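You operate a simulated robot arm through the tools that you are given. There is no shell and no other tool.

You run a simulated robot arm. Do the job below in one go: nothing can be reset, and whatever is moved stays where it is left.

TASK
Tighten the screw of clamped block D, move the block to the blue block tray and clamp cream block F.
Fine: tighten the thumb screw before the clamp opens; the other blocks' screws stay loose.

The check looks at the end state, three seconds after you hand in, the way a careful person would. Anything else that was tipped, shoved, dropped, spilled or broken makes it a failure.

THE ROBOT
A 6-joint arm with a two-finger gripper, fixed in place. Base frame: the origin is at the foot of the arm, x ahead of it, y to its left, z up; the work surface is at about z = 0. Readings come in mm, degrees, newtons and seconds.
With the tool pointing down near the work surface it reaches from about 180 to 480 mm from the base axis. Its first joint turns from -66.0 to 66.0 degrees. Payload 1.76 kg.
The TCP is the grasp point between the finger pads, 29 mm short of the fingertips. In the tool frame z runs along the fingers and y along their closing line. The gripper opens to 82 mm; its body begins 58 mm behind the TCP.
Orientation is that of the tool frame in the base frame, as a unit quaternion [w, x, y, z]. With the fingers straight down and closing along the base's y, the tool's x points along the base's -x, its y along +y and its z along -z.

THE INTERFACE
- The arm moves only by the tool drive_tool. Its argument "increments" is a list of rows, each an object (a shift or turn left out is 0, a gripper value left out holds the last) with "linear": the shift along the base's x, y, z in mm, a list of three; "rotation": the turn, a rotation vector about the base's x, y, z in degrees, a list of three. In form: [{"linear": [tx, ty, tz], "rotation": [ax, ay, az]}, ...]. A call has 1 to 20 rows; each row is the pose to reach, as a shift and turn from the pose commanded when the call began. "grip" is the gripper command, from -1 (fully open) to 1 (shut), values between in proportion, set as the call begins (left out, the last holds). Rows are played at 5 a second. More than 50 mm and 8.6 degrees between two rows, or a gripper value outside its range, and nothing of the call is played. Where a pose cannot be reached the arm comes as near as it can. A force on the tool above 90 N (or 10 N above the force at the start of the call, whichever is more), or a blocked arm, ends the call early, and 0.2 s more pass. The fingers move at their own pace (about 203.5 mm/s each) and stop on an object; they squeeze with about 30 N. The grip force told is the motor's: it shows also when the fingers shut on nothing. Time passes only in rows, and 0.2 s behind the last, so rows that repeat a pose let the fingers close. The reply holds the time, the measured pose of the TCP, the force on the tool along the base axes, the opening and the grip force, in the units named above and with some noise, with the torque about the TCP (base axes, N m) and any sound that the robot's microphone picked up.
- Cameras (640 x 400 px; columns grow to the right, rows downward): "scene" is fixed at [56.6, 325, 450]; the picture's right is [-0.81, -0.59, 0.00], its down [-0.21, 0.28, -0.94] and it looks along [0.55, -0.75, -0.35] (base axes); focal length 257 px, centre (320, 200). "wrist" rides on the gripper at [79, 4, -90] in the tool frame; the picture's right is [-0.05, 1.00, 0.00], its down [-0.71, -0.04, -0.71] and it looks along [-0.71, -0.04, 0.71] (tool axes); focal length 256 px, centre (320, 200). There is no depth. A picture from a camera that has moved, and an enlarged one, comes with that camera's place and axes in the base frame and with its lens.
- snapshot(camera): a new picture of that camera. The clock stands still meanwhile.
- close_up(camera, box): a new picture of the part [left, top, right, bottom] of that camera's present view, enlarged. The clock stands still meanwhile.
- sign_off(): hands the job in; it is judged then, once.

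Nothing tells you positions but the pictures and the camera data. Unless the task says otherwise, let go and move clear before handing in.

The tools are called after ">>>" as a command line: name --argument value ..., lists and objects as JSON in quotes. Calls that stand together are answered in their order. drive_tool: Moves the arm, as the interface text tells. Its arguments: {"type":"object","properties":{"increments":{"type":"array"},"grip":{"type":"number"}},"required":["increments"]} The other tools are called the same way: snapshot (camera) takes a picture; close_up (camera, box) takes an enlarged picture of a part of a camera's view; sign_off () hands the job in.

At the start:

```text
time: 0.0
tool_pos: [236.1, -54.6, 358.1]
ee_rot: [0.001, 0.001, 1.0, 0.001]
wrist_force: [-0.2, 0.5, 0.1]
moment: [0.01, -0.04, -0.06]
width: 82.2
gripper_force: 0.1
```

scene: 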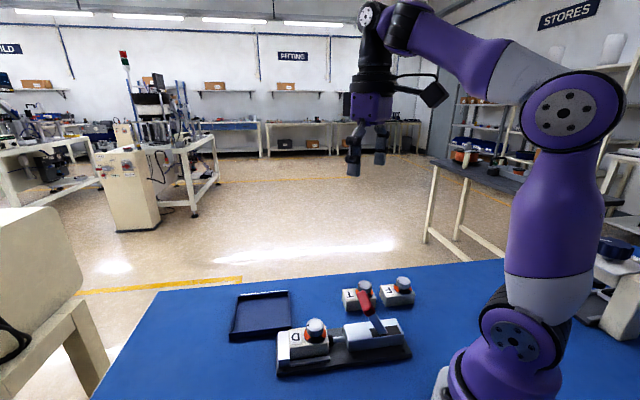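
wrist: 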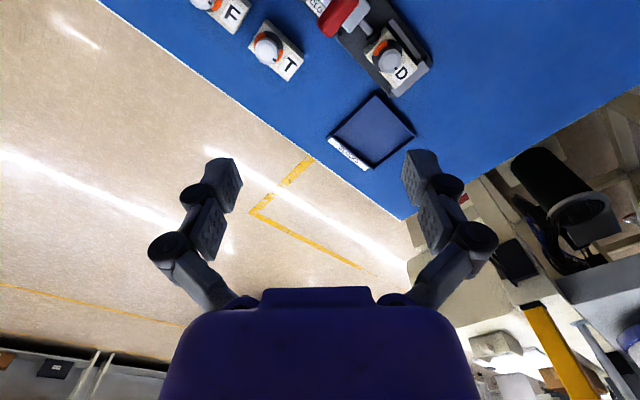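

I see a blue table with a toggle clamp fixture (red handle) holding block D, a blue tray to one side, and two loose blocks (T and F) on the far side. I'll enlarge both views first to locate everything.

>>> close_up --camera "scene" --box '[220, 260, 440, 397]'

>>> close_up --camera "wrist" --box '[180, 0, 480, 187]'

```text
2.91 times, centred on (330, 328) of scene
camera zoom: at [56.6, 325.0, 450.0], right [-0.81, -0.59, 0.0], down [-0.21, 0.28, -0.94], along [0.55, -0.75, -0.35], focal length 747 px, centre (291, -174)
```

zoom: 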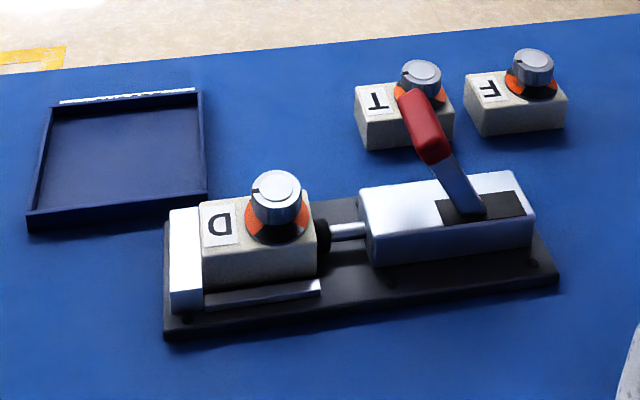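

```text
2.13 times, centred on (330, 94) of wrist
camera zoom: at [157.2, -51.2, 448.3], right [0.05, 1.0, 0.0], down [0.71, -0.04, 0.71], along [0.71, -0.04, -0.71], focal length 546 px, centre (299, 427)
```

zoom: 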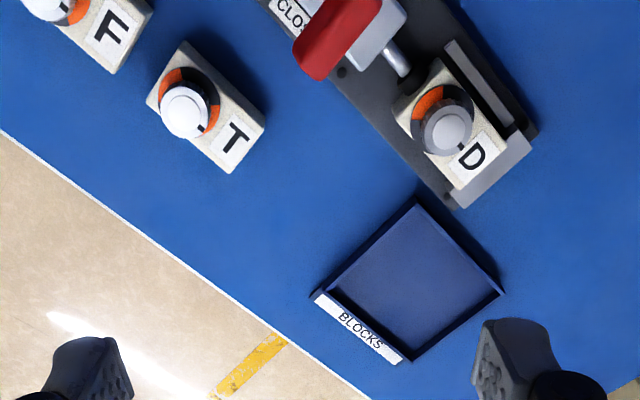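

Block D sits in a fixture turned about 45° to the base axes, and the handle grip is near (218, -37, 100). I need a sharper look at the knob markings and the labels, so I'll enlarge these first.

>>> close_up --camera "wrist" --box '[350, 10, 450, 72]'

>>> close_up --camera "wrist" --box '[180, 0, 310, 81]'

>>> close_up --camera "scene" --box '[330, 265, 430, 327]'

>>> close_up --camera "scene" --box '[270, 310, 350, 360]'

```text
6.40 times, centred on (400, 41) of wrist
camera zoom: at [157.2, -51.2, 448.3], right [0.05, 1.0, 0.0], down [0.71, -0.04, 0.71], along [0.71, -0.04, -0.71], focal length 1638 px, centre (-192, 1218)
```

zoom: 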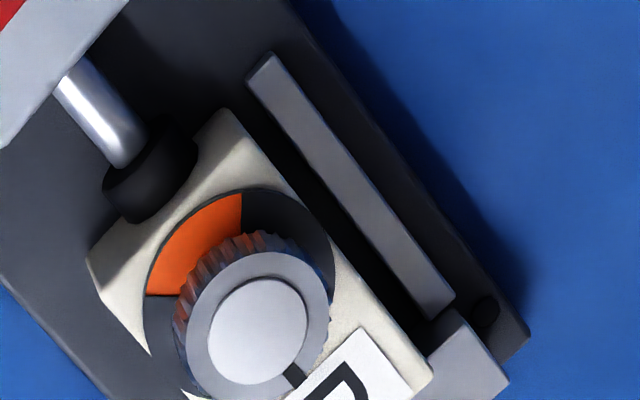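

```text
4.92 times, centred on (245, 40) of wrist
camera zoom: at [157.2, -51.2, 448.3], right [0.05, 1.0, 0.0], down [0.71, -0.04, 0.71], along [0.71, -0.04, -0.71], focal length 1260 px, centre (689, 985)
```

zoom: 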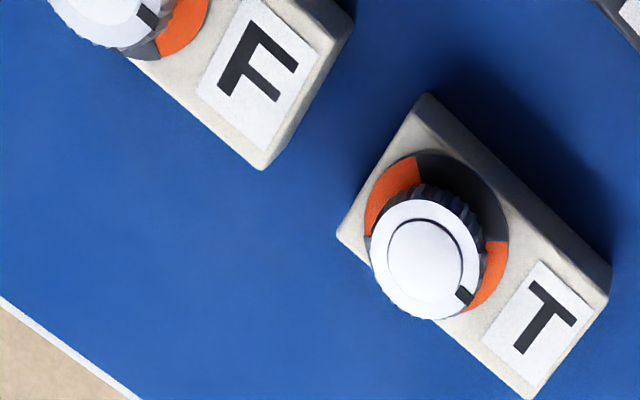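

```text
6.40 times, centred on (380, 296) of scene
camera zoom: at [56.6, 325.0, 450.0], right [-0.81, -0.59, 0.0], down [-0.21, 0.28, -0.94], along [0.55, -0.75, -0.35], focal length 1644 px, centre (-64, -414)
```

zoom: 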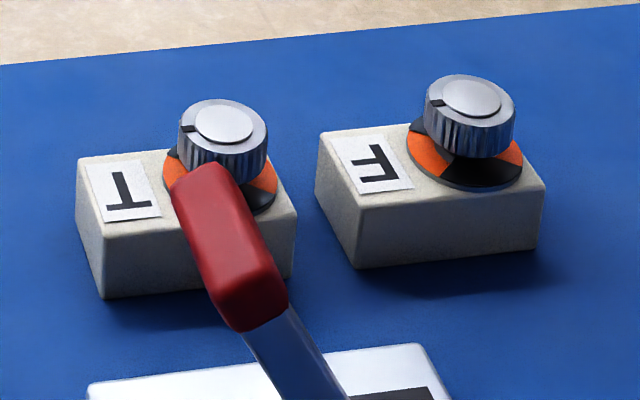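

```text
8.00 times, centred on (310, 335) of scene
camera zoom: at [56.6, 325.0, 450.0], right [-0.81, -0.59, 0.0], down [-0.21, 0.28, -0.94], along [0.55, -0.75, -0.35], focal length 2055 px, centre (400, -880)
```

zoom: 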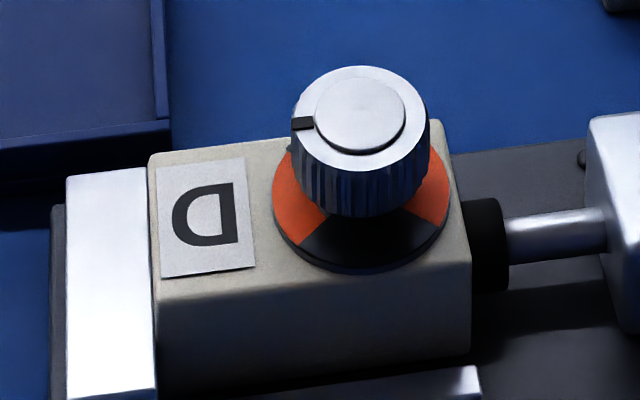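

The knobs carry a black index mark over an orange/black dial, and I want a straight-down view of the dial and the clamp labels. I'll tilt the wrist at height so the camera looks down on the fixture.

>>> drive_tool --increments '[{"linear": [8, 8, -8], "rotation": [0, 7, 0]}, {"linear": [16, 16, -16], "rotation": [0, 14, 0]}, {"linear": [24, 24, -24], "rotation": [0, 21, 0]}, {"linear": [32, 32, -32], "rotation": [0, 28, 0]}, {"linear": [40, 40, -40], "rotation": [0, 35, 0]}, {"linear": [44, 50, -40], "rotation": [0, 40, 0]}, {"linear": [44, 50, -40], "rotation": [0, 40, 0]}]'

```text
time: 1.6
tool_pos: [233.2, -4.4, 224.4]
ee_rot: [-0.342, 0.0, 0.94, 0.0]
wrist_force: [-0.5, 0.6, 0.2]
moment: [0.0, 0.0, -0.02]
width: 81.8
gripper_force: 0.1
out of reach, approached as far as the arm can: row 1, 2, 3, 4, 5, 6, 7
```

The tilt pulled the tool lower than asked: TCP is now near (233, -4, 224), still clear of everything. I'll take a picture from here.

>>> snapshot --camera "wrist"

>>> snapshot --camera "scene"

```text
taken
camera wrist: at [229.8, -0.4, 343.8], right [0.04, 1.0, -0.03], down [1.0, -0.04, 0.09], along [0.09, -0.04, -1.0], focal length 256 px, centre (320, 200)
```

wrist: 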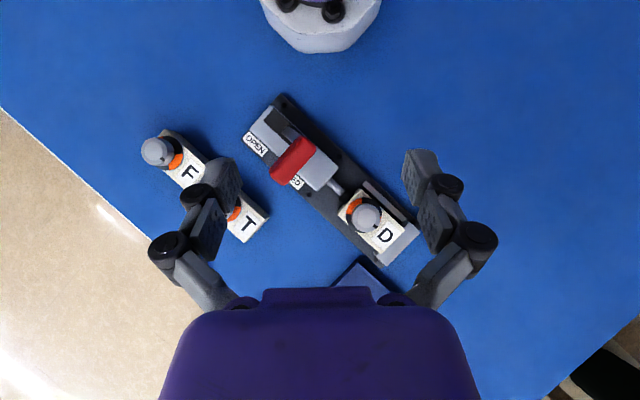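

```text
taken
```

scene: 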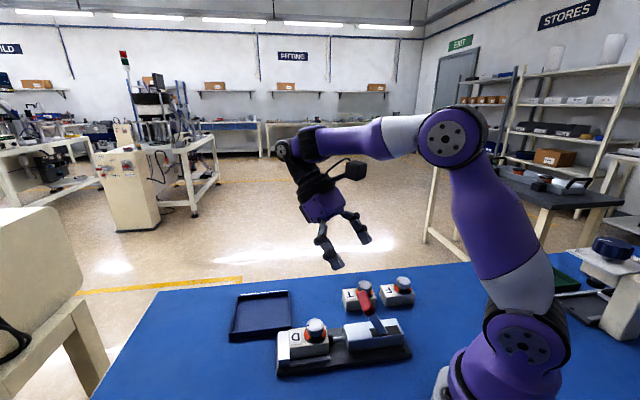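

This is a good top view: OPEN and CLOSED labels lie along the clamp body and the red grip leans over the CLOSED end. I'll enlarge the clamp and the D knob.

>>> close_up --camera "wrist" --box '[230, 85, 390, 185]'

>>> close_up --camera "wrist" --box '[325, 175, 421, 275]'

>>> close_up --camera "wrist" --box '[130, 120, 280, 245]'

```text
4.00 times, centred on (310, 135) of wrist
camera zoom: at [229.8, -0.4, 343.8], right [0.04, 1.0, -0.03], down [1.0, -0.04, 0.09], along [0.09, -0.04, -1.0], focal length 1024 px, centre (360, 460)
```

zoom: 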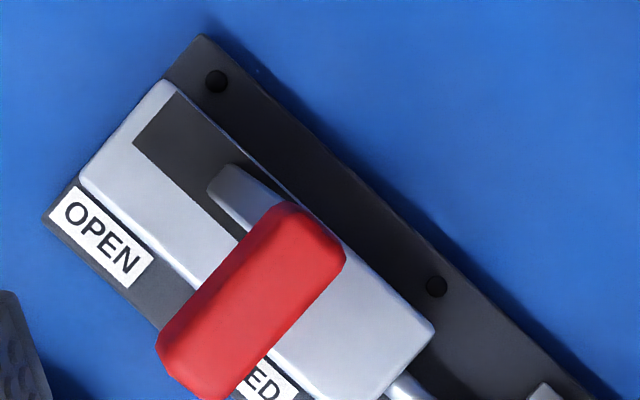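

```text
4.00 times, centred on (373, 225) of wrist
camera zoom: at [229.8, -0.4, 343.8], right [0.04, 1.0, -0.03], down [1.0, -0.04, 0.09], along [0.09, -0.04, -1.0], focal length 1024 px, centre (108, 100)
```

zoom: 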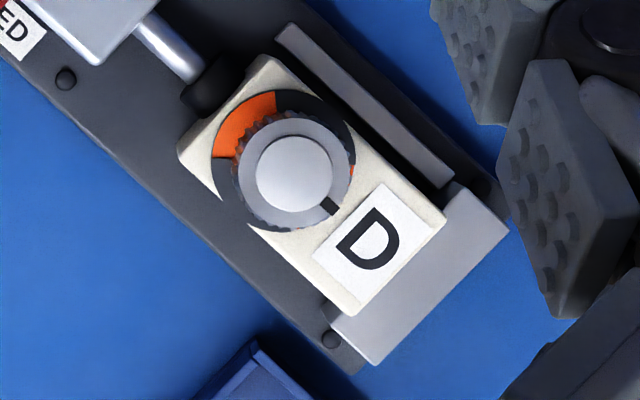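

```text
3.20 times, centred on (205, 182) of wrist
camera zoom: at [229.8, -0.4, 343.8], right [0.04, 1.0, -0.03], down [1.0, -0.04, 0.09], along [0.09, -0.04, -1.0], focal length 819 px, centre (688, 256)
```

zoom: 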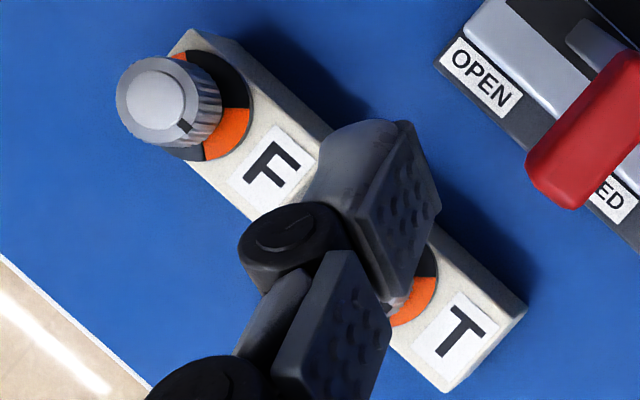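

The top view makes it clear. The fixture axis runs at 45°, D's knob is near (276, 37) with its top at about z 70, and all index marks point at the letters in the orange sector (loose). The lever leans to CLOSED and must swing about 60 mm toward OPEN. I'll straighten the tool again and then look at the D dial up close.

>>> drive_tool --increments '[{"rotation": [0, -8, 0]}, {"rotation": [0, -16, 0]}, {"rotation": [0, -24, 0]}, {"rotation": [0, -32, 0]}, {"rotation": [0, -40, 0]}, {"rotation": [0, -40, 0]}]'

```text
time: 3.0
tool_pos: [232.7, -3.5, 223.3]
ee_rot: [0.001, 0.001, 1.0, 0.001]
wrist_force: [1.0, -0.3, 0.4]
moment: [-0.02, 0.0, -0.01]
width: 81.9
gripper_force: 0.0
```

The tool is vertical again at (233, -4, 223). I'll move over D's knob at height with a +45° yaw, then look down between the fingers.

>>> drive_tool --increments '[{"linear": [8, 7, -5], "rotation": [0, 0, 7.5]}, {"linear": [16, 14, -10], "rotation": [0, 0, 15]}, {"linear": [24, 21, -20], "rotation": [0, 0, 22.5]}, {"linear": [32, 28, -30], "rotation": [0, 0, 30]}, {"linear": [40, 35, -40], "rotation": [0, 0, 37.5]}, {"linear": [43.8, 40.8, -50], "rotation": [0, 0, 45]}, {"linear": [43.8, 40.8, -50], "rotation": [0, 0, 45]}]'

>>> snapshot --camera "wrist"

>>> snapshot --camera "scene"

```text
time: 4.6
tool_pos: [277.0, 36.5, 172.1]
ee_rot: [0.001, -0.383, 0.924, 0.002]
wrist_force: [0.1, 0.7, 0.1]
moment: [0.0, 0.0, -0.01]
width: 81.9
gripper_force: 0.0
```

```text
taken
camera wrist: at [217.8, -17.1, 263.1], right [-0.67, 0.74, 0.0], down [0.52, 0.47, 0.71], along [0.53, 0.47, -0.71], focal length 256 px, centre (320, 200)
```

wrist: 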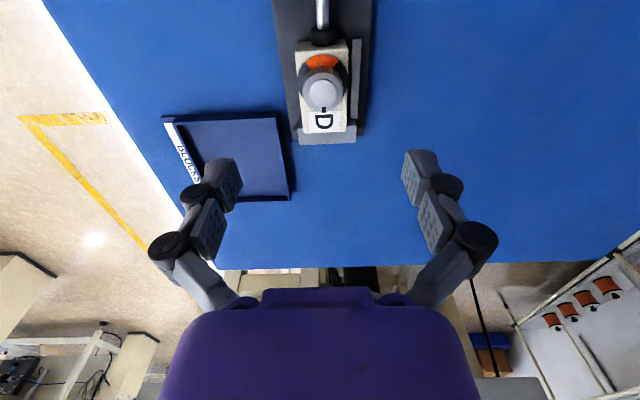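

```text
taken
```

scene: 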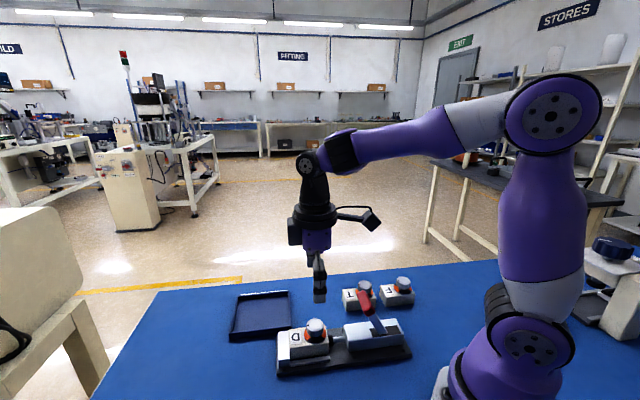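

The fixture is now upright in the wrist view, with D below the fingers and the tray to the left. I'll zoom on D.

>>> close_up --camera "wrist" --box '[256, 20, 384, 150]'

>>> close_up --camera "wrist" --box '[286, 40, 356, 90]'

```text
3.08 times, centred on (320, 85) of wrist
camera zoom: at [217.8, -17.1, 263.1], right [-0.67, 0.74, 0.0], down [0.52, 0.47, 0.71], along [0.53, 0.47, -0.71], focal length 788 px, centre (320, 554)
```

zoom: 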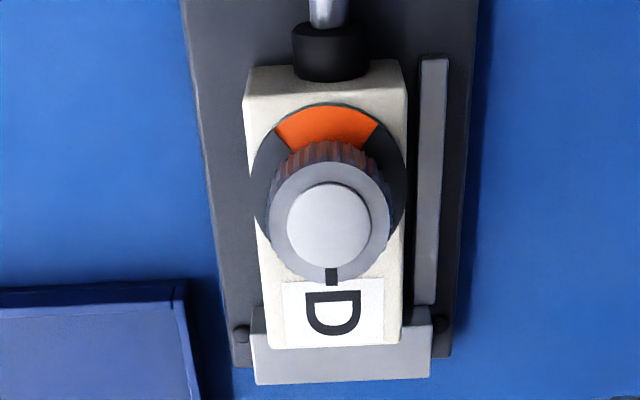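

```text
8.00 times, centred on (321, 65) of wrist
camera zoom: at [217.8, -17.1, 263.1], right [-0.67, 0.74, 0.0], down [0.52, 0.47, 0.71], along [0.53, 0.47, -0.71], focal length 2048 px, centre (312, 1280)
```

zoom: 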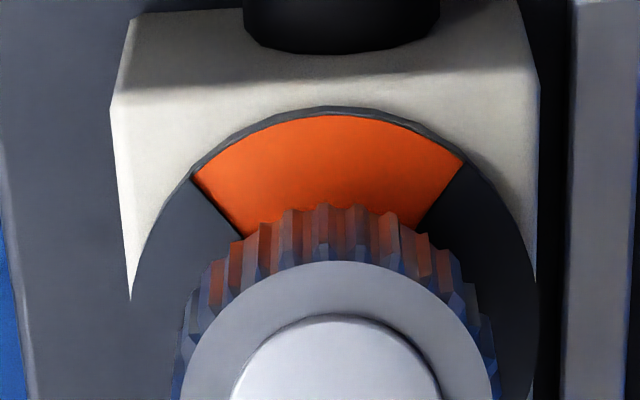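

The knob is centred at about (276.4, 37.1). Before descending I'll part-close the fingers to about 46 mm at height and check how far the fingertips reach.

>>> close_up --camera "scene" --box '[260, 200, 400, 340]'

>>> drive_tool --increments '[{"linear": [-0.6, 0.6, -20]}, {"linear": [-0.6, 0.6, -40]}, {"linear": [-0.6, 0.6, -40]}]' --grip -0.12

>>> close_up --camera "scene" --box '[260, 200, 400, 340]'

>>> snapshot --camera "wrist"

```text
2.86 times, centred on (330, 270) of scene
camera zoom: at [56.6, 325.0, 450.0], right [-0.81, -0.59, 0.0], down [-0.21, 0.28, -0.94], along [0.55, -0.75, -0.35], focal length 734 px, centre (291, 0)
```

zoom: 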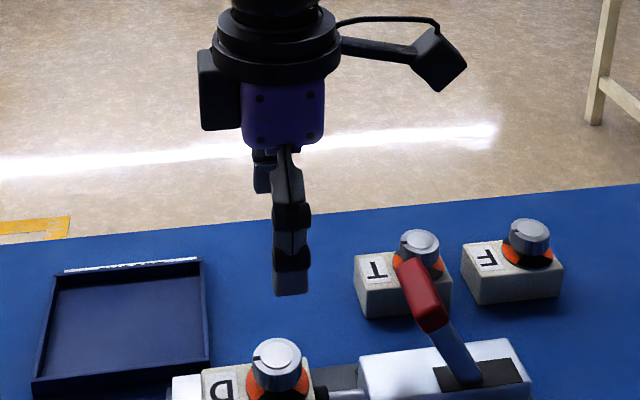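

```text
time: 5.4
tool_pos: [276.0, 37.0, 132.8]
ee_rot: [0.001, -0.383, 0.924, 0.001]
wrist_force: [0.1, -0.1, -0.1]
moment: [0.04, 0.0, 0.03]
width: 46.0
gripper_force: 0.0
```

```text
2.86 times, centred on (330, 270) of scene
camera zoom: at [56.6, 325.0, 450.0], right [-0.81, -0.59, 0.0], down [-0.21, 0.28, -0.94], along [0.55, -0.75, -0.35], focal length 734 px, centre (291, 0)
```

zoom: 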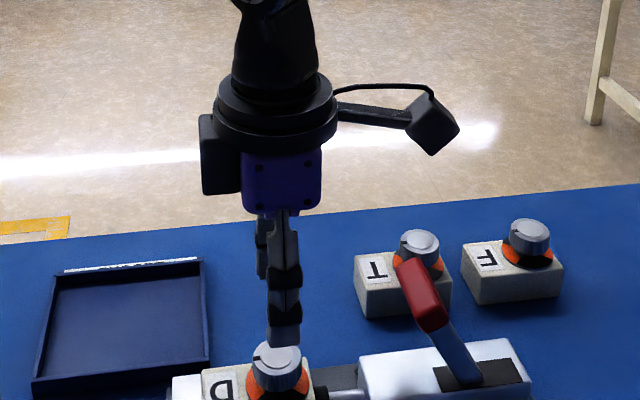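

```text
taken
camera wrist: at [217.6, -15.4, 223.0], right [-0.67, 0.74, 0.0], down [0.53, 0.47, 0.71], along [0.53, 0.47, -0.71], focal length 256 px, centre (320, 200)
```

wrist: 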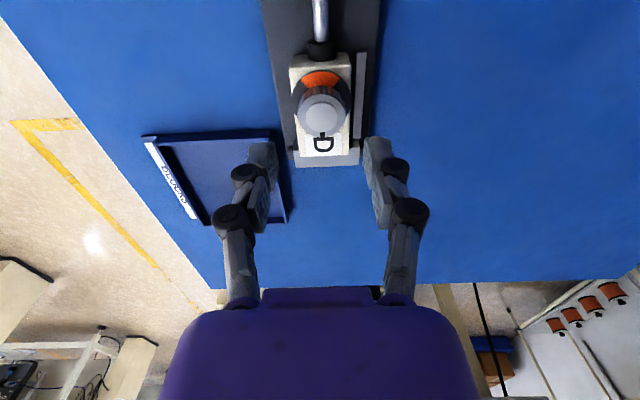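

The fingers at 46 mm straddle the knob with fingertips about 29 mm below the TCP. I'll go down so the tips reach just below the knob's top, then check.

>>> drive_tool --increments '[{"linear": [0.3, 0.1, -20]}, {"linear": [0.3, 0.1, -38]}, {"linear": [0.3, 0.1, -45]}, {"linear": [0.3, 0.1, -45]}]'

>>> close_up --camera "scene" --box '[260, 270, 380, 390]'

>>> close_up --camera "wrist" --box '[220, 40, 420, 240]'

```text
time: 6.4
tool_pos: [278.6, 38.6, 86.4]
ee_rot: [-0.001, -0.383, 0.924, 0.001]
wrist_force: [0.3, 0.4, 0.1]
moment: [0.01, 0.01, -0.01]
width: 45.7
gripper_force: 0.0
```

```text
3.33 times, centred on (320, 330) of scene
camera zoom: at [56.6, 325.0, 450.0], right [-0.81, -0.59, 0.0], down [-0.21, 0.28, -0.94], along [0.55, -0.75, -0.35], focal length 856 px, centre (320, -233)
```

zoom: 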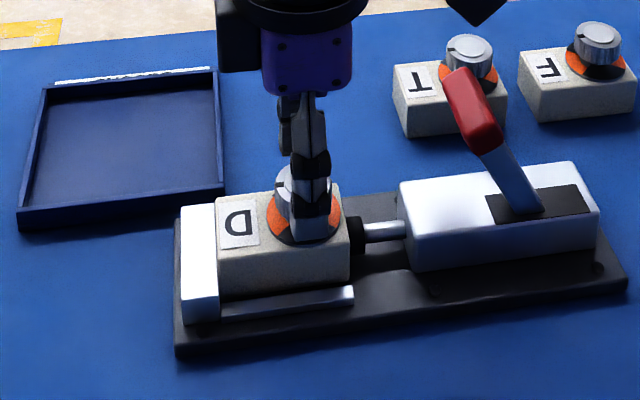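

```text
2.00 times, centred on (320, 140) of wrist
camera zoom: at [218.7, -15.3, 176.5], right [-0.67, 0.74, 0.0], down [0.53, 0.47, 0.71], along [0.53, 0.47, -0.71], focal length 512 px, centre (320, 320)
```

zoom: 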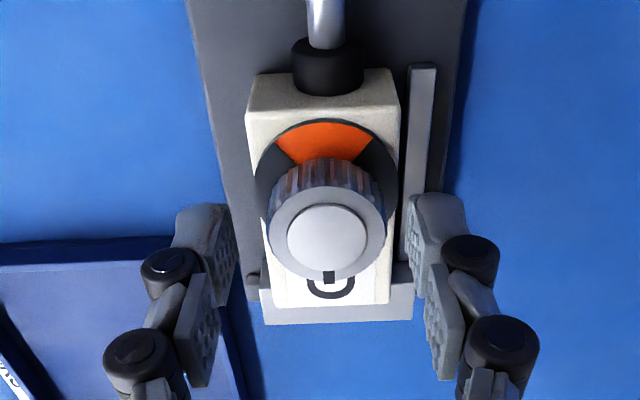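

The fingers straddle the knob, about 1.5 mm off centre to one side. I'll correct that, lower a little more and close on the knob.

>>> drive_tool --increments '[{"linear": [-1.5, 0.6, -2]}, {"linear": [-1.5, 0.6, -4]}, {"linear": [-1.5, 0.6, -4]}]'

>>> drive_tool --increments '[{"linear": [0, 0, 0]}, {"linear": [0, 0, 0]}, {"linear": [0, 0, 0]}]' --grip 1

>>> close_up --camera "scene" --box '[270, 290, 370, 370]'

>>> close_up --camera "wrist" --box '[220, 40, 420, 240]'

```text
time: 7.2
tool_pos: [274.8, 39.8, 81.2]
ee_rot: [0.0, -0.383, 0.924, 0.001]
wrist_force: [0.1, 0.4, -0.7]
moment: [0.01, 0.02, 0.02]
width: 46.1
gripper_force: 0.1
```

```text
time: 8.0
tool_pos: [276.6, 40.0, 82.2]
ee_rot: [0.001, -0.383, 0.924, 0.001]
wrist_force: [-0.8, -0.8, 8.3]
moment: [0.02, 0.01, 0.02]
width: 30.8
gripper_force: 29.9
```

```text
5.00 times, centred on (320, 330) of scene
camera zoom: at [56.6, 325.0, 450.0], right [-0.81, -0.59, 0.0], down [-0.21, 0.28, -0.94], along [0.55, -0.75, -0.35], focal length 1284 px, centre (320, -450)
```

zoom: 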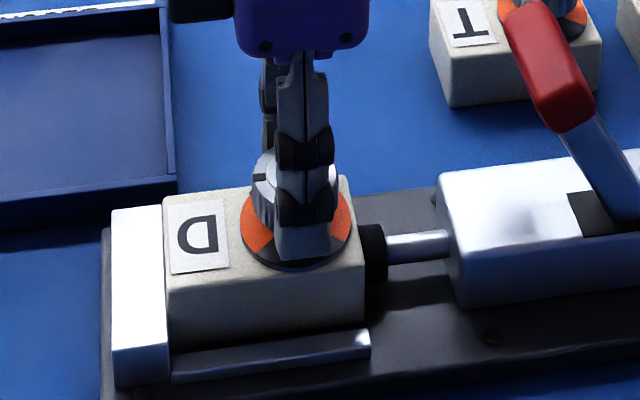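

```text
2.00 times, centred on (320, 140) of wrist
camera zoom: at [217.2, -14.2, 172.4], right [-0.67, 0.74, 0.0], down [0.53, 0.47, 0.71], along [0.53, 0.47, -0.71], focal length 512 px, centre (320, 320)
```

zoom: 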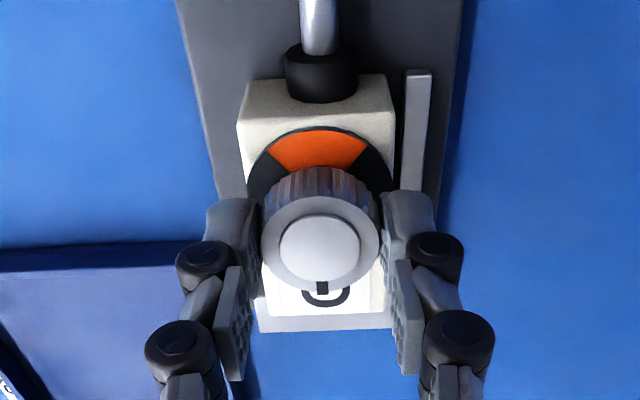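

I have the knob (30.8 mm wide), but an 8 N upward force says the fingertips press on the dial. I'll open, rise 2.5 mm and grip again.

>>> drive_tool --increments '[{"linear": [0, 0, 0]}, {"linear": [0, -1, 2.5]}, {"linear": [0, -1, 2.5]}]' --grip -0.12

>>> drive_tool --increments '[{"linear": [0, 0, 0]}, {"linear": [0, 0, 0]}, {"linear": [0, 0, 0]}]' --grip 1

```text
time: 8.8
tool_pos: [275.8, 39.1, 85.3]
ee_rot: [0.0, -0.382, 0.924, 0.001]
wrist_force: [-0.3, 0.5, -0.3]
moment: [0.01, 0.02, -0.03]
width: 45.7
gripper_force: 0.0
```

```text
time: 9.6
tool_pos: [275.4, 39.1, 84.1]
ee_rot: [0.001, -0.383, 0.924, 0.001]
wrist_force: [-6.6, 5.6, 15.7]
moment: [0.23, 0.32, 0.01]
width: 31.1
gripper_force: 30.2
```

The 1 mm sideways shift introduced a side load, so the earlier centring was better. I'll open, shift back and re-grip.

>>> drive_tool --increments '[{"linear": [0, 0, 0]}, {"linear": [-0.5, 0.8, 0]}, {"linear": [-0.5, 0.8, 0]}]' --grip -0.12

>>> drive_tool --increments '[{"linear": [0, 0, 0]}, {"linear": [0, 0, 0]}, {"linear": [0, 0, 0]}, {"linear": [0, 0, 0]}]' --grip 1

```text
time: 10.4
tool_pos: [276.4, 39.4, 86.0]
ee_rot: [0.0, -0.383, 0.924, 0.001]
wrist_force: [0.0, -0.3, 0.2]
moment: [0.0, -0.04, 0.0]
width: 45.5
gripper_force: 0.0
```

```text
time: 11.4
tool_pos: [275.7, 39.0, 85.7]
ee_rot: [0.0, -0.383, 0.924, 0.0]
wrist_force: [2.2, -5.0, 11.0]
moment: [-0.12, -0.11, -0.02]
width: 30.8
gripper_force: 30.1
```

The grip is well centred now, with small side loads. I'll turn clockwise (seen from above) in steps and watch the torque.

>>> drive_tool --increments '[{"rotation": [0, 0, -6]}, {"rotation": [0, 0, -12]}, {"rotation": [0, 0, -18]}, {"rotation": [0, 0, -24]}]'

>>> close_up --camera "wrist" --box '[220, 40, 420, 240]'

```text
time: 12.4
tool_pos: [274.8, 39.3, 85.1]
ee_rot: [0.002, -0.182, 0.983, 0.001]
wrist_force: [6.3, -0.8, 14.5]
moment: [-0.04, -0.27, 0.0]
width: 30.9
gripper_force: 29.9
```

```text
2.00 times, centred on (320, 140) of wrist
camera zoom: at [200.0, 14.1, 175.9], right [-0.31, 0.95, 0.0], down [0.67, 0.22, 0.71], along [0.68, 0.22, -0.7], focal length 512 px, centre (320, 320)
```

zoom: 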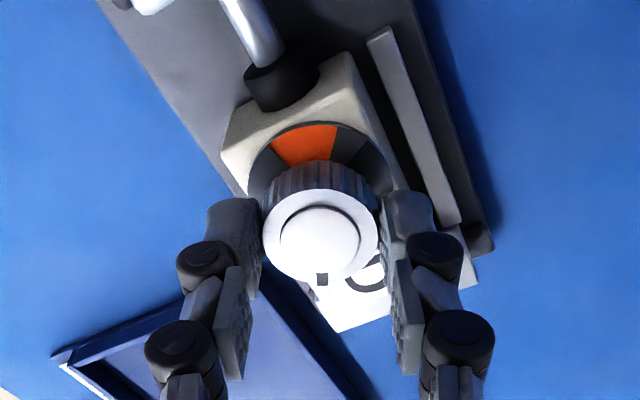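

The mark turns with the fingers and the torque is near zero so far. I'll continue clockwise.

>>> drive_tool --increments '[{"rotation": [0, 0, -6]}, {"rotation": [0, 0, -12]}, {"rotation": [0, 0, -18]}, {"rotation": [0, 0, -24]}]'

>>> drive_tool --increments '[{"rotation": [0, 0, -6]}, {"rotation": [0, 0, -12]}, {"rotation": [0, 0, -18]}]'

>>> close_up --camera "wrist" --box '[220, 40, 420, 240]'

>>> close_up --camera "scene" --box '[270, 290, 370, 370]'

```text
time: 13.4
tool_pos: [275.3, 40.2, 85.9]
ee_rot: [0.002, 0.026, 1.0, 0.002]
wrist_force: [11.9, 17.4, 5.5]
moment: [0.65, -0.52, -0.03]
width: 31.0
gripper_force: 29.8
```

```text
time: 14.2
tool_pos: [274.4, 40.2, 85.5]
ee_rot: [0.002, 0.181, 0.983, 0.001]
wrist_force: [9.4, 19.3, 22.4]
moment: [0.6, -0.22, -0.04]
width: 30.9
gripper_force: 30.5
```

```text
2.00 times, centred on (320, 140) of wrist
camera zoom: at [202.6, 70.9, 175.6], right [0.41, 0.91, 0.0], down [0.64, -0.29, 0.71], along [0.65, -0.29, -0.71], focal length 512 px, centre (320, 320)
```

zoom: 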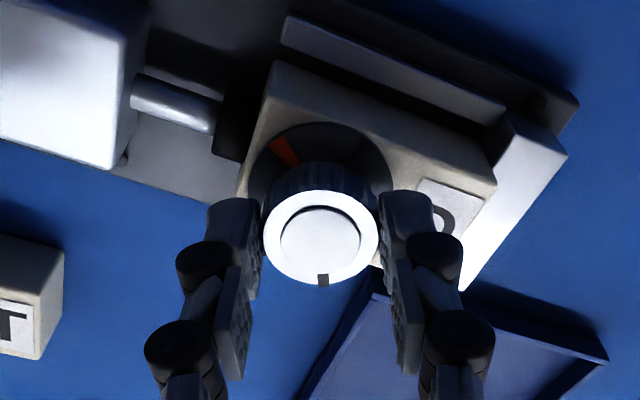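

```text
5.00 times, centred on (320, 330) of scene
camera zoom: at [56.5, 325.0, 450.0], right [-0.81, -0.59, 0.0], down [-0.21, 0.28, -0.94], along [0.55, -0.75, -0.35], focal length 1284 px, centre (320, -450)
```

zoom: 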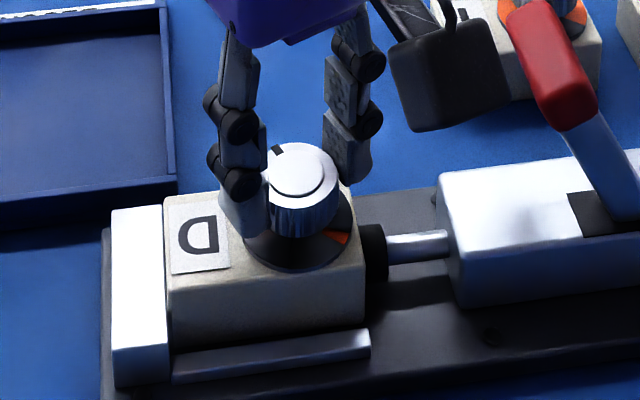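

The orange window closes as the knob turns: after 66° only a sliver is left, so about 24° more should leave it fully dark. I'll relieve the side load by recentring slightly and finish the quarter turn.

>>> drive_tool --increments '[{"linear": [0.8, 1.9, 0], "rotation": [0, 0, 0]}, {"linear": [0.8, 1.9, 0], "rotation": [0, 0, -6]}, {"linear": [0.8, 1.9, 0], "rotation": [0, 0, -12]}, {"linear": [0.8, 1.9, 0], "rotation": [0, 0, -18]}]'

>>> close_up --camera "wrist" --box '[220, 40, 420, 240]'

```text
time: 15.2
tool_pos: [274.5, 40.0, 85.0]
ee_rot: [0.0, 0.336, 0.942, 0.0]
wrist_force: [10.0, -14.8, -5.3]
moment: [-0.76, -0.67, -0.02]
width: 31.1
gripper_force: 30.1
```

```text
2.00 times, centred on (320, 140) of wrist
camera zoom: at [217.0, 93.1, 175.7], right [0.67, 0.74, 0.0], down [0.52, -0.47, 0.71], along [0.52, -0.48, -0.71], focal length 512 px, centre (320, 320)
```

zoom: 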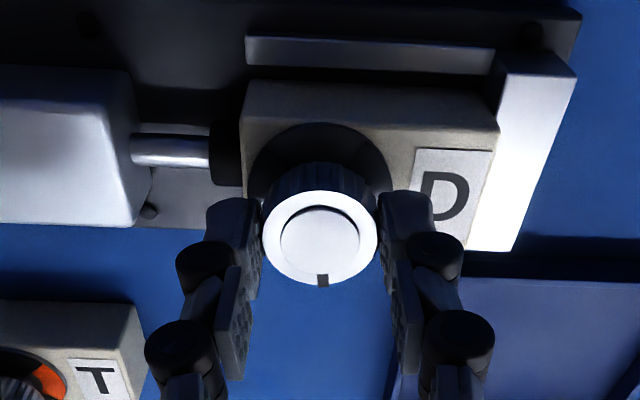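

No orange is visible after about 84° of turn. I'll turn a few more degrees to reach the end stop and watch the torque.

>>> drive_tool --increments '[{"linear": [0.3, -0.6, 0], "rotation": [0, 0, -3]}, {"linear": [0.3, -0.6, 0], "rotation": [0, 0, -6]}]'

>>> drive_tool --increments '[{"rotation": [0, 0, -3]}, {"rotation": [0, 0, -5]}]'

>>> close_up --camera "wrist" --box '[220, 40, 420, 240]'

>>> close_up --camera "scene" --box '[270, 290, 370, 370]'

```text
time: 15.8
tool_pos: [274.8, 38.9, 85.0]
ee_rot: [0.0, 0.384, 0.923, -0.001]
wrist_force: [1.1, -18.1, 1.4]
moment: [-0.81, -0.21, -0.02]
width: 30.7
gripper_force: 29.9
```

```text
time: 16.4
tool_pos: [274.9, 41.7, 86.7]
ee_rot: [-0.001, 0.421, 0.907, -0.001]
wrist_force: [-10.8, -7.2, -0.4]
moment: [-0.11, 0.43, 0.18]
width: 30.7
gripper_force: 29.7
```

```text
2.00 times, centred on (320, 140) of wrist
camera zoom: at [228.1, 103.1, 176.1], right [0.8, 0.6, 0.0], down [0.43, -0.56, 0.71], along [0.42, -0.56, -0.71], focal length 512 px, centre (320, 320)
```

zoom: 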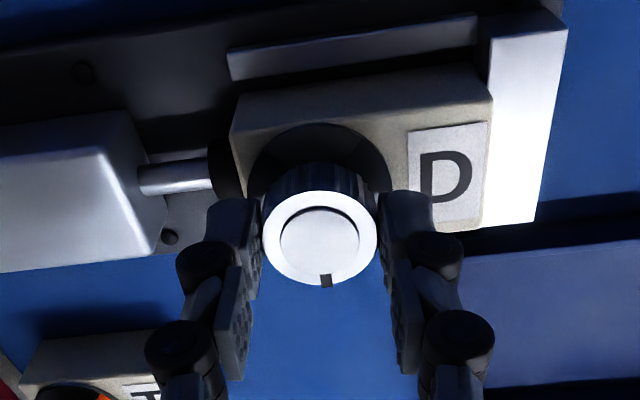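

```text
5.00 times, centred on (320, 330) of scene
camera zoom: at [56.6, 325.0, 450.0], right [-0.81, -0.59, 0.0], down [-0.21, 0.28, -0.94], along [0.55, -0.75, -0.35], focal length 1284 px, centre (320, -450)
```

zoom: 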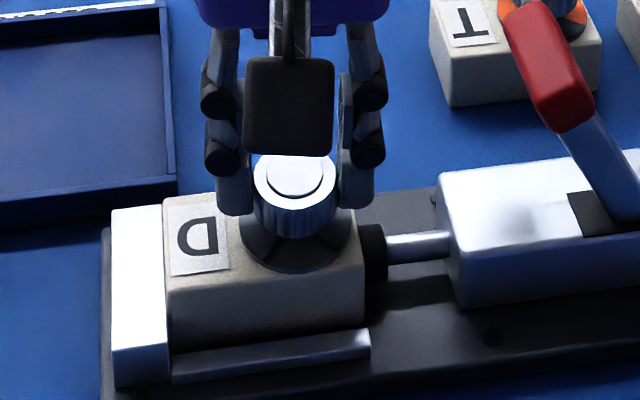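

The end stop was reached (torque 0.18 N m), the mark is a quarter turn round and the window is fully dark, so D's screw is tight. I'll release, rise and move above the red grip of the clamp lever with the fingers set to straddle it.

>>> drive_tool --increments '[{"linear": [0, 0, 0]}, {"linear": [0, 0, 5]}, {"linear": [0, 0, 30]}, {"linear": [0, 0, 60]}, {"linear": [0, 0, 84]}, {"linear": [-18, -27, 84], "rotation": [0, 0, 1.6]}, {"linear": [-36, -54, 84], "rotation": [0, 0, 3.2]}, {"linear": [-54, -81.2, 84], "rotation": [0, 0, 4.8]}, {"linear": [-54, -81.2, 84], "rotation": [0, 0, 4.8]}]' --grip -0.12

>>> snapshot --camera "wrist"

>>> close_up --camera "scene" --box '[260, 200, 460, 390]'

```text
time: 18.4
tool_pos: [221.8, -37.9, 171.9]
ee_rot: [0.001, 0.383, 0.924, 0.0]
wrist_force: [-0.7, -0.4, -0.3]
moment: [-0.01, 0.01, -0.03]
width: 45.8
gripper_force: 0.1
```

```text
taken
camera wrist: at [169.1, 20.9, 261.6], right [0.75, 0.67, 0.0], down [0.47, -0.53, 0.71], along [0.47, -0.53, -0.71], focal length 256 px, centre (320, 200)
```

wrist: 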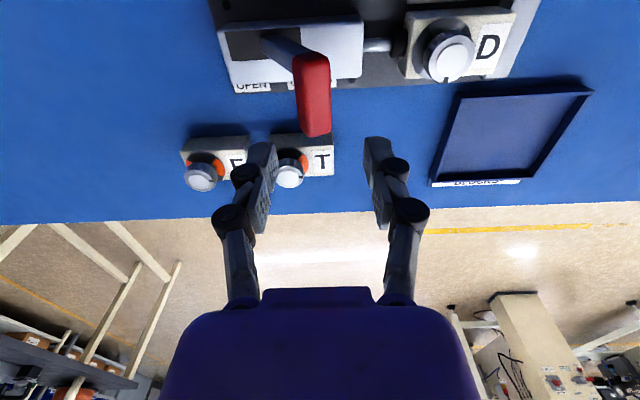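

```text
2.11 times, centred on (360, 295) of scene
camera zoom: at [56.6, 325.0, 450.0], right [-0.81, -0.59, 0.0], down [-0.21, 0.28, -0.94], along [0.55, -0.75, -0.35], focal length 541 px, centre (236, 0)
```

zoom: 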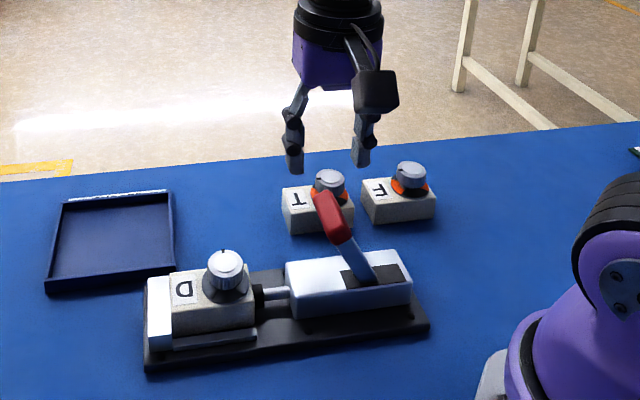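

I'm above the red grip, and it sits nearly between the fingers. I'll centre on it and descend so the fingers straddle the bar.

>>> drive_tool --increments '[{"linear": [-1.3, -4.3, -15]}, {"linear": [-1.3, -4.3, -35]}, {"linear": [-1.3, -4.3, -50]}, {"linear": [-1.3, -4.3, -50]}]'

>>> snapshot --camera "wrist"

>>> close_up --camera "scene" --box '[300, 220, 440, 360]'

```text
time: 19.4
tool_pos: [219.2, -43.0, 120.7]
ee_rot: [0.001, 0.385, 0.923, 0.001]
wrist_force: [0.2, 0.7, -0.7]
moment: [0.01, 0.0, -0.01]
width: 45.8
gripper_force: 0.1
```

```text
taken
camera wrist: at [166.5, 14.9, 210.8], right [0.75, 0.67, 0.0], down [0.47, -0.53, 0.71], along [0.47, -0.53, -0.71], focal length 256 px, centre (320, 200)
```

wrist: 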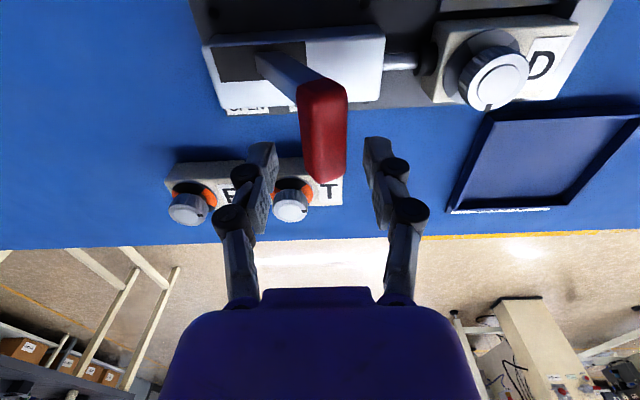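

```text
2.86 times, centred on (370, 290) of scene
camera zoom: at [56.6, 325.0, 450.0], right [-0.81, -0.59, 0.0], down [-0.21, 0.28, -0.94], along [0.55, -0.75, -0.35], focal length 734 px, centre (177, -57)
```

zoom: 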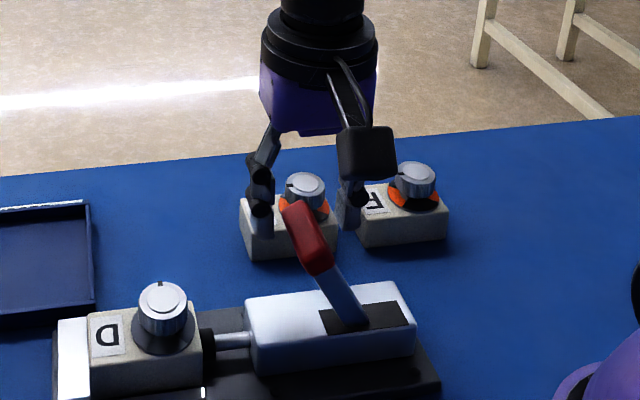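

The bar is centred between the fingers. I'll descend the last 15 mm and begin swinging the lever toward OPEN along an arc, pushing with the near finger.

>>> drive_tool --increments '[{"linear": [0, 0, -8]}, {"linear": [0, 0, -14]}, {"linear": [0, 0, -14]}]'

>>> snapshot --camera "wrist"

```text
time: 20.2
tool_pos: [221.0, -45.6, 106.6]
ee_rot: [0.001, 0.384, 0.923, 0.001]
wrist_force: [0.4, -0.4, -0.9]
moment: [-0.01, -0.03, -0.01]
width: 46.0
gripper_force: 0.0
```

```text
taken
camera wrist: at [167.8, 13.9, 197.1], right [0.75, 0.67, 0.0], down [0.47, -0.53, 0.71], along [0.47, -0.53, -0.71], focal length 256 px, centre (320, 200)
```

wrist: 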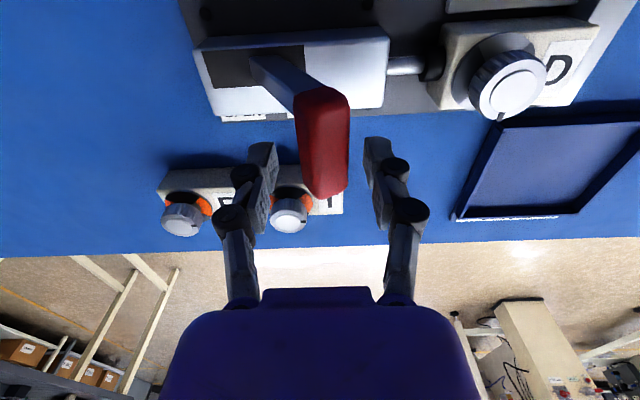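

The fingers straddle the bar at the right depth. I'll push toward OPEN (−x, −y along the fixture axis) in small steps.

>>> drive_tool --increments '[{"linear": [-5, -5, 0]}, {"linear": [-9, -9, 0]}, {"linear": [-13, -13, 1]}, {"linear": [-17, -17, 2]}, {"linear": [-20, -20, 3]}]'

>>> snapshot --camera "wrist"

>>> close_up --camera "scene" --box '[260, 220, 440, 390]'

```text
time: 21.4
tool_pos: [200.2, -66.8, 110.0]
ee_rot: [0.001, 0.384, 0.923, 0.001]
wrist_force: [0.1, -0.1, -0.5]
moment: [-0.03, 0.0, 0.0]
width: 46.3
gripper_force: 1.2
```

```text
taken
camera wrist: at [147.3, -7.0, 200.1], right [0.75, 0.67, 0.0], down [0.47, -0.53, 0.71], along [0.47, -0.53, -0.71], focal length 256 px, centre (320, 200)
```

wrist: 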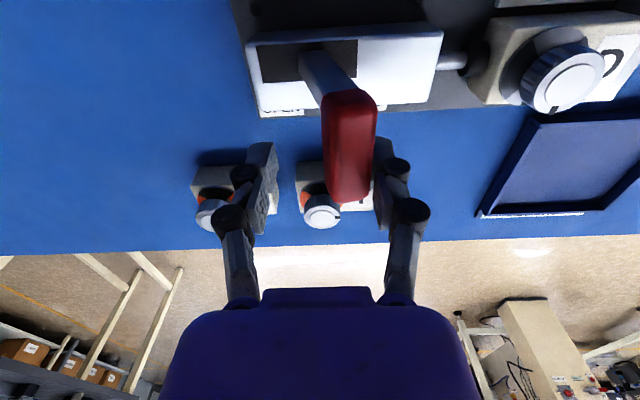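

```text
2.35 times, centred on (350, 305) of scene
camera zoom: at [56.6, 325.0, 450.0], right [-0.81, -0.59, 0.0], down [-0.21, 0.28, -0.94], along [0.55, -0.75, -0.35], focal length 604 px, centre (249, -47)
```

zoom: 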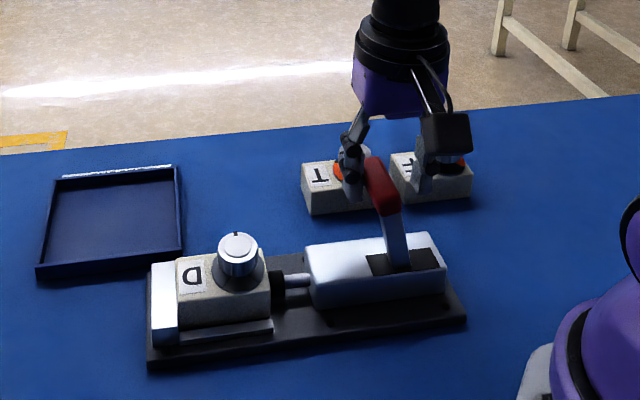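

The lever is swinging with almost no force and is now near upright. I'll keep pushing toward OPEN.

>>> drive_tool --increments '[{"linear": [-4, -4, 1]}, {"linear": [-8, -8, 1]}, {"linear": [-12, -12, 1]}, {"linear": [-16, -16, 0]}, {"linear": [-20, -20, 0]}]'

>>> snapshot --camera "wrist"

>>> close_up --camera "scene" --box '[260, 220, 440, 390]'

```text
time: 22.6
tool_pos: [179.1, -84.2, 109.8]
ee_rot: [0.0, 0.384, 0.923, 0.0]
wrist_force: [0.0, -0.2, -0.4]
moment: [0.01, 0.0, -0.01]
width: 46.5
gripper_force: 0.6
```

```text
taken
camera wrist: at [126.4, -25.8, 199.3], right [0.75, 0.67, 0.0], down [0.47, -0.53, 0.71], along [0.47, -0.53, -0.71], focal length 256 px, centre (320, 200)
```

wrist: 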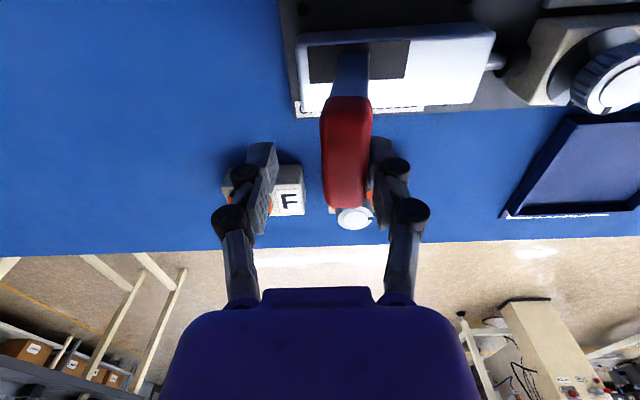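

```text
2.35 times, centred on (350, 305) of scene
camera zoom: at [56.6, 325.0, 450.0], right [-0.81, -0.59, 0.0], down [-0.21, 0.28, -0.94], along [0.55, -0.75, -0.35], focal length 604 px, centre (249, -47)
```

zoom: 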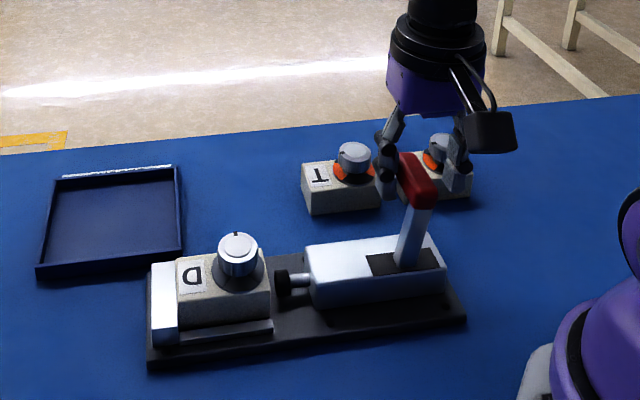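

The plunger has backed off from D and the lever is past upright. I'll continue to the OPEN end until resistance appears.

>>> drive_tool --increments '[{"linear": [-4, -4, 0]}, {"linear": [-8, -8, -1]}, {"linear": [-11, -11, -2]}]'

>>> snapshot --camera "wrist"

>>> close_up --camera "scene" --box '[260, 220, 440, 390]'

```text
time: 23.4
tool_pos: [169.2, -96.4, 106.6]
ee_rot: [0.001, 0.385, 0.923, 0.001]
wrist_force: [1.1, 0.2, -0.4]
moment: [0.01, -0.04, 0.01]
width: 46.3
gripper_force: 0.0
```

```text
taken
camera wrist: at [115.9, -37.4, 197.4], right [0.75, 0.67, 0.0], down [0.47, -0.53, 0.71], along [0.47, -0.53, -0.71], focal length 256 px, centre (320, 200)
```

wrist: 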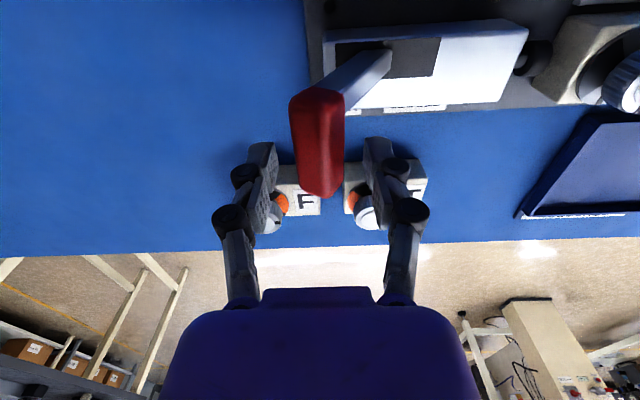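

```text
2.35 times, centred on (350, 305) of scene
camera zoom: at [56.6, 325.0, 450.0], right [-0.81, -0.59, 0.0], down [-0.21, 0.28, -0.94], along [0.55, -0.75, -0.35], focal length 604 px, centre (249, -47)
```

zoom: 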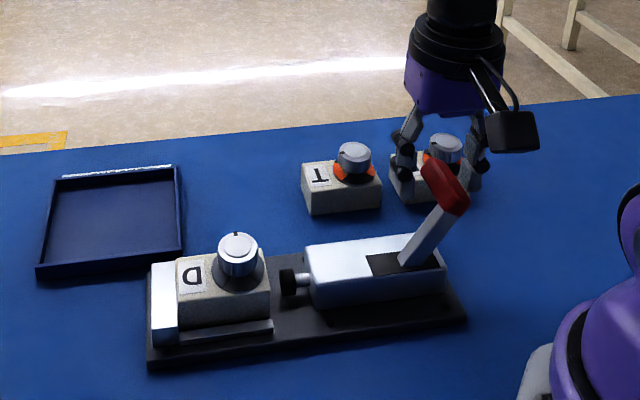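

The lever snapped over to OPEN by itself and the plunger is fully backed off. I'll rise clear of the lever, then swing over block D with the fingers across its width (yaw +45°).

>>> drive_tool --increments '[{"linear": [0, 0, 30]}, {"linear": [0, 0, 65]}, {"linear": [9.5, 11.7, 65], "rotation": [0, 0, 7.5]}, {"linear": [19.1, 23.5, 65], "rotation": [0, 0, 15]}, {"linear": [28.6, 35.2, 65], "rotation": [0, 0, 22.5]}, {"linear": [38.1, 46.9, 65], "rotation": [0, 0, 30]}, {"linear": [47.7, 58.7, 65], "rotation": [0, 0, 37.5]}, {"linear": [57.2, 70.4, 65], "rotation": [0, 0, 45]}, {"linear": [66.7, 82.1, 65], "rotation": [0, 0, 52.5]}, {"linear": [76.3, 93.9, 65], "rotation": [0, 0, 60]}, {"linear": [85.8, 105.6, 65], "rotation": [0, 0, 67.5]}, {"linear": [95.3, 117.3, 65], "rotation": [0, 0, 75]}, {"linear": [104.9, 129.1, 65], "rotation": [0, 0, 82.5]}, {"linear": [114.4, 140.8, 65], "rotation": [0, 0, 90]}, {"linear": [114.4, 140.8, 65], "rotation": [0, 0, 90]}]'

>>> drive_tool --increments '[{"linear": [0, 0, -20]}, {"linear": [0, 0, -50]}, {"linear": [0, 0, -50]}]' --grip -0.6

>>> snapshot --camera "wrist"

>>> close_up --camera "scene" --box '[260, 200, 460, 390]'

```text
time: 26.6
tool_pos: [283.0, 44.4, 170.2]
ee_rot: [0.0, -0.382, 0.924, 0.001]
wrist_force: [0.1, 0.5, 0.3]
moment: [-0.01, 0.01, -0.01]
width: 46.0
gripper_force: 0.2
```

```text
time: 27.4
tool_pos: [283.2, 45.6, 121.3]
ee_rot: [0.0, -0.381, 0.924, 0.001]
wrist_force: [-0.5, -0.4, 0.7]
moment: [0.01, -0.01, 0.01]
width: 65.8
gripper_force: 0.0
```

```text
taken
camera wrist: at [224.3, -8.3, 212.6], right [-0.67, 0.75, 0.0], down [0.53, 0.47, 0.71], along [0.53, 0.47, -0.71], focal length 256 px, centre (320, 200)
```

wrist: 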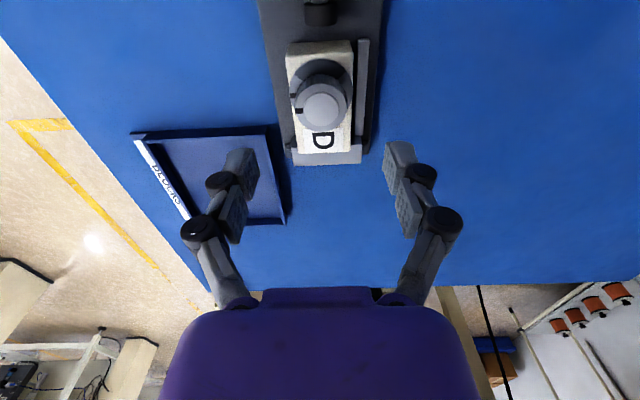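

```text
2.11 times, centred on (360, 295) of scene
camera zoom: at [56.6, 325.0, 450.0], right [-0.81, -0.59, 0.0], down [-0.21, 0.28, -0.94], along [0.55, -0.75, -0.35], focal length 541 px, centre (236, 0)
```

zoom: 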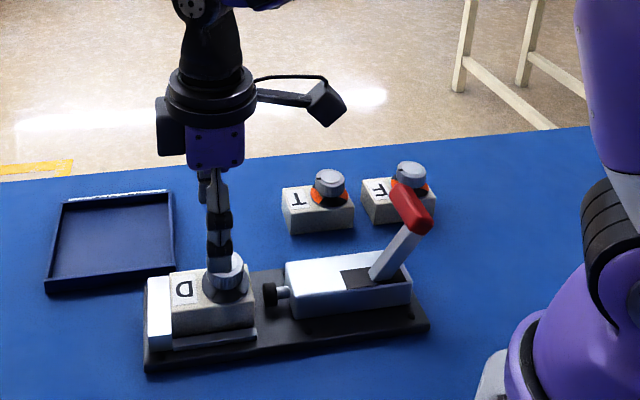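

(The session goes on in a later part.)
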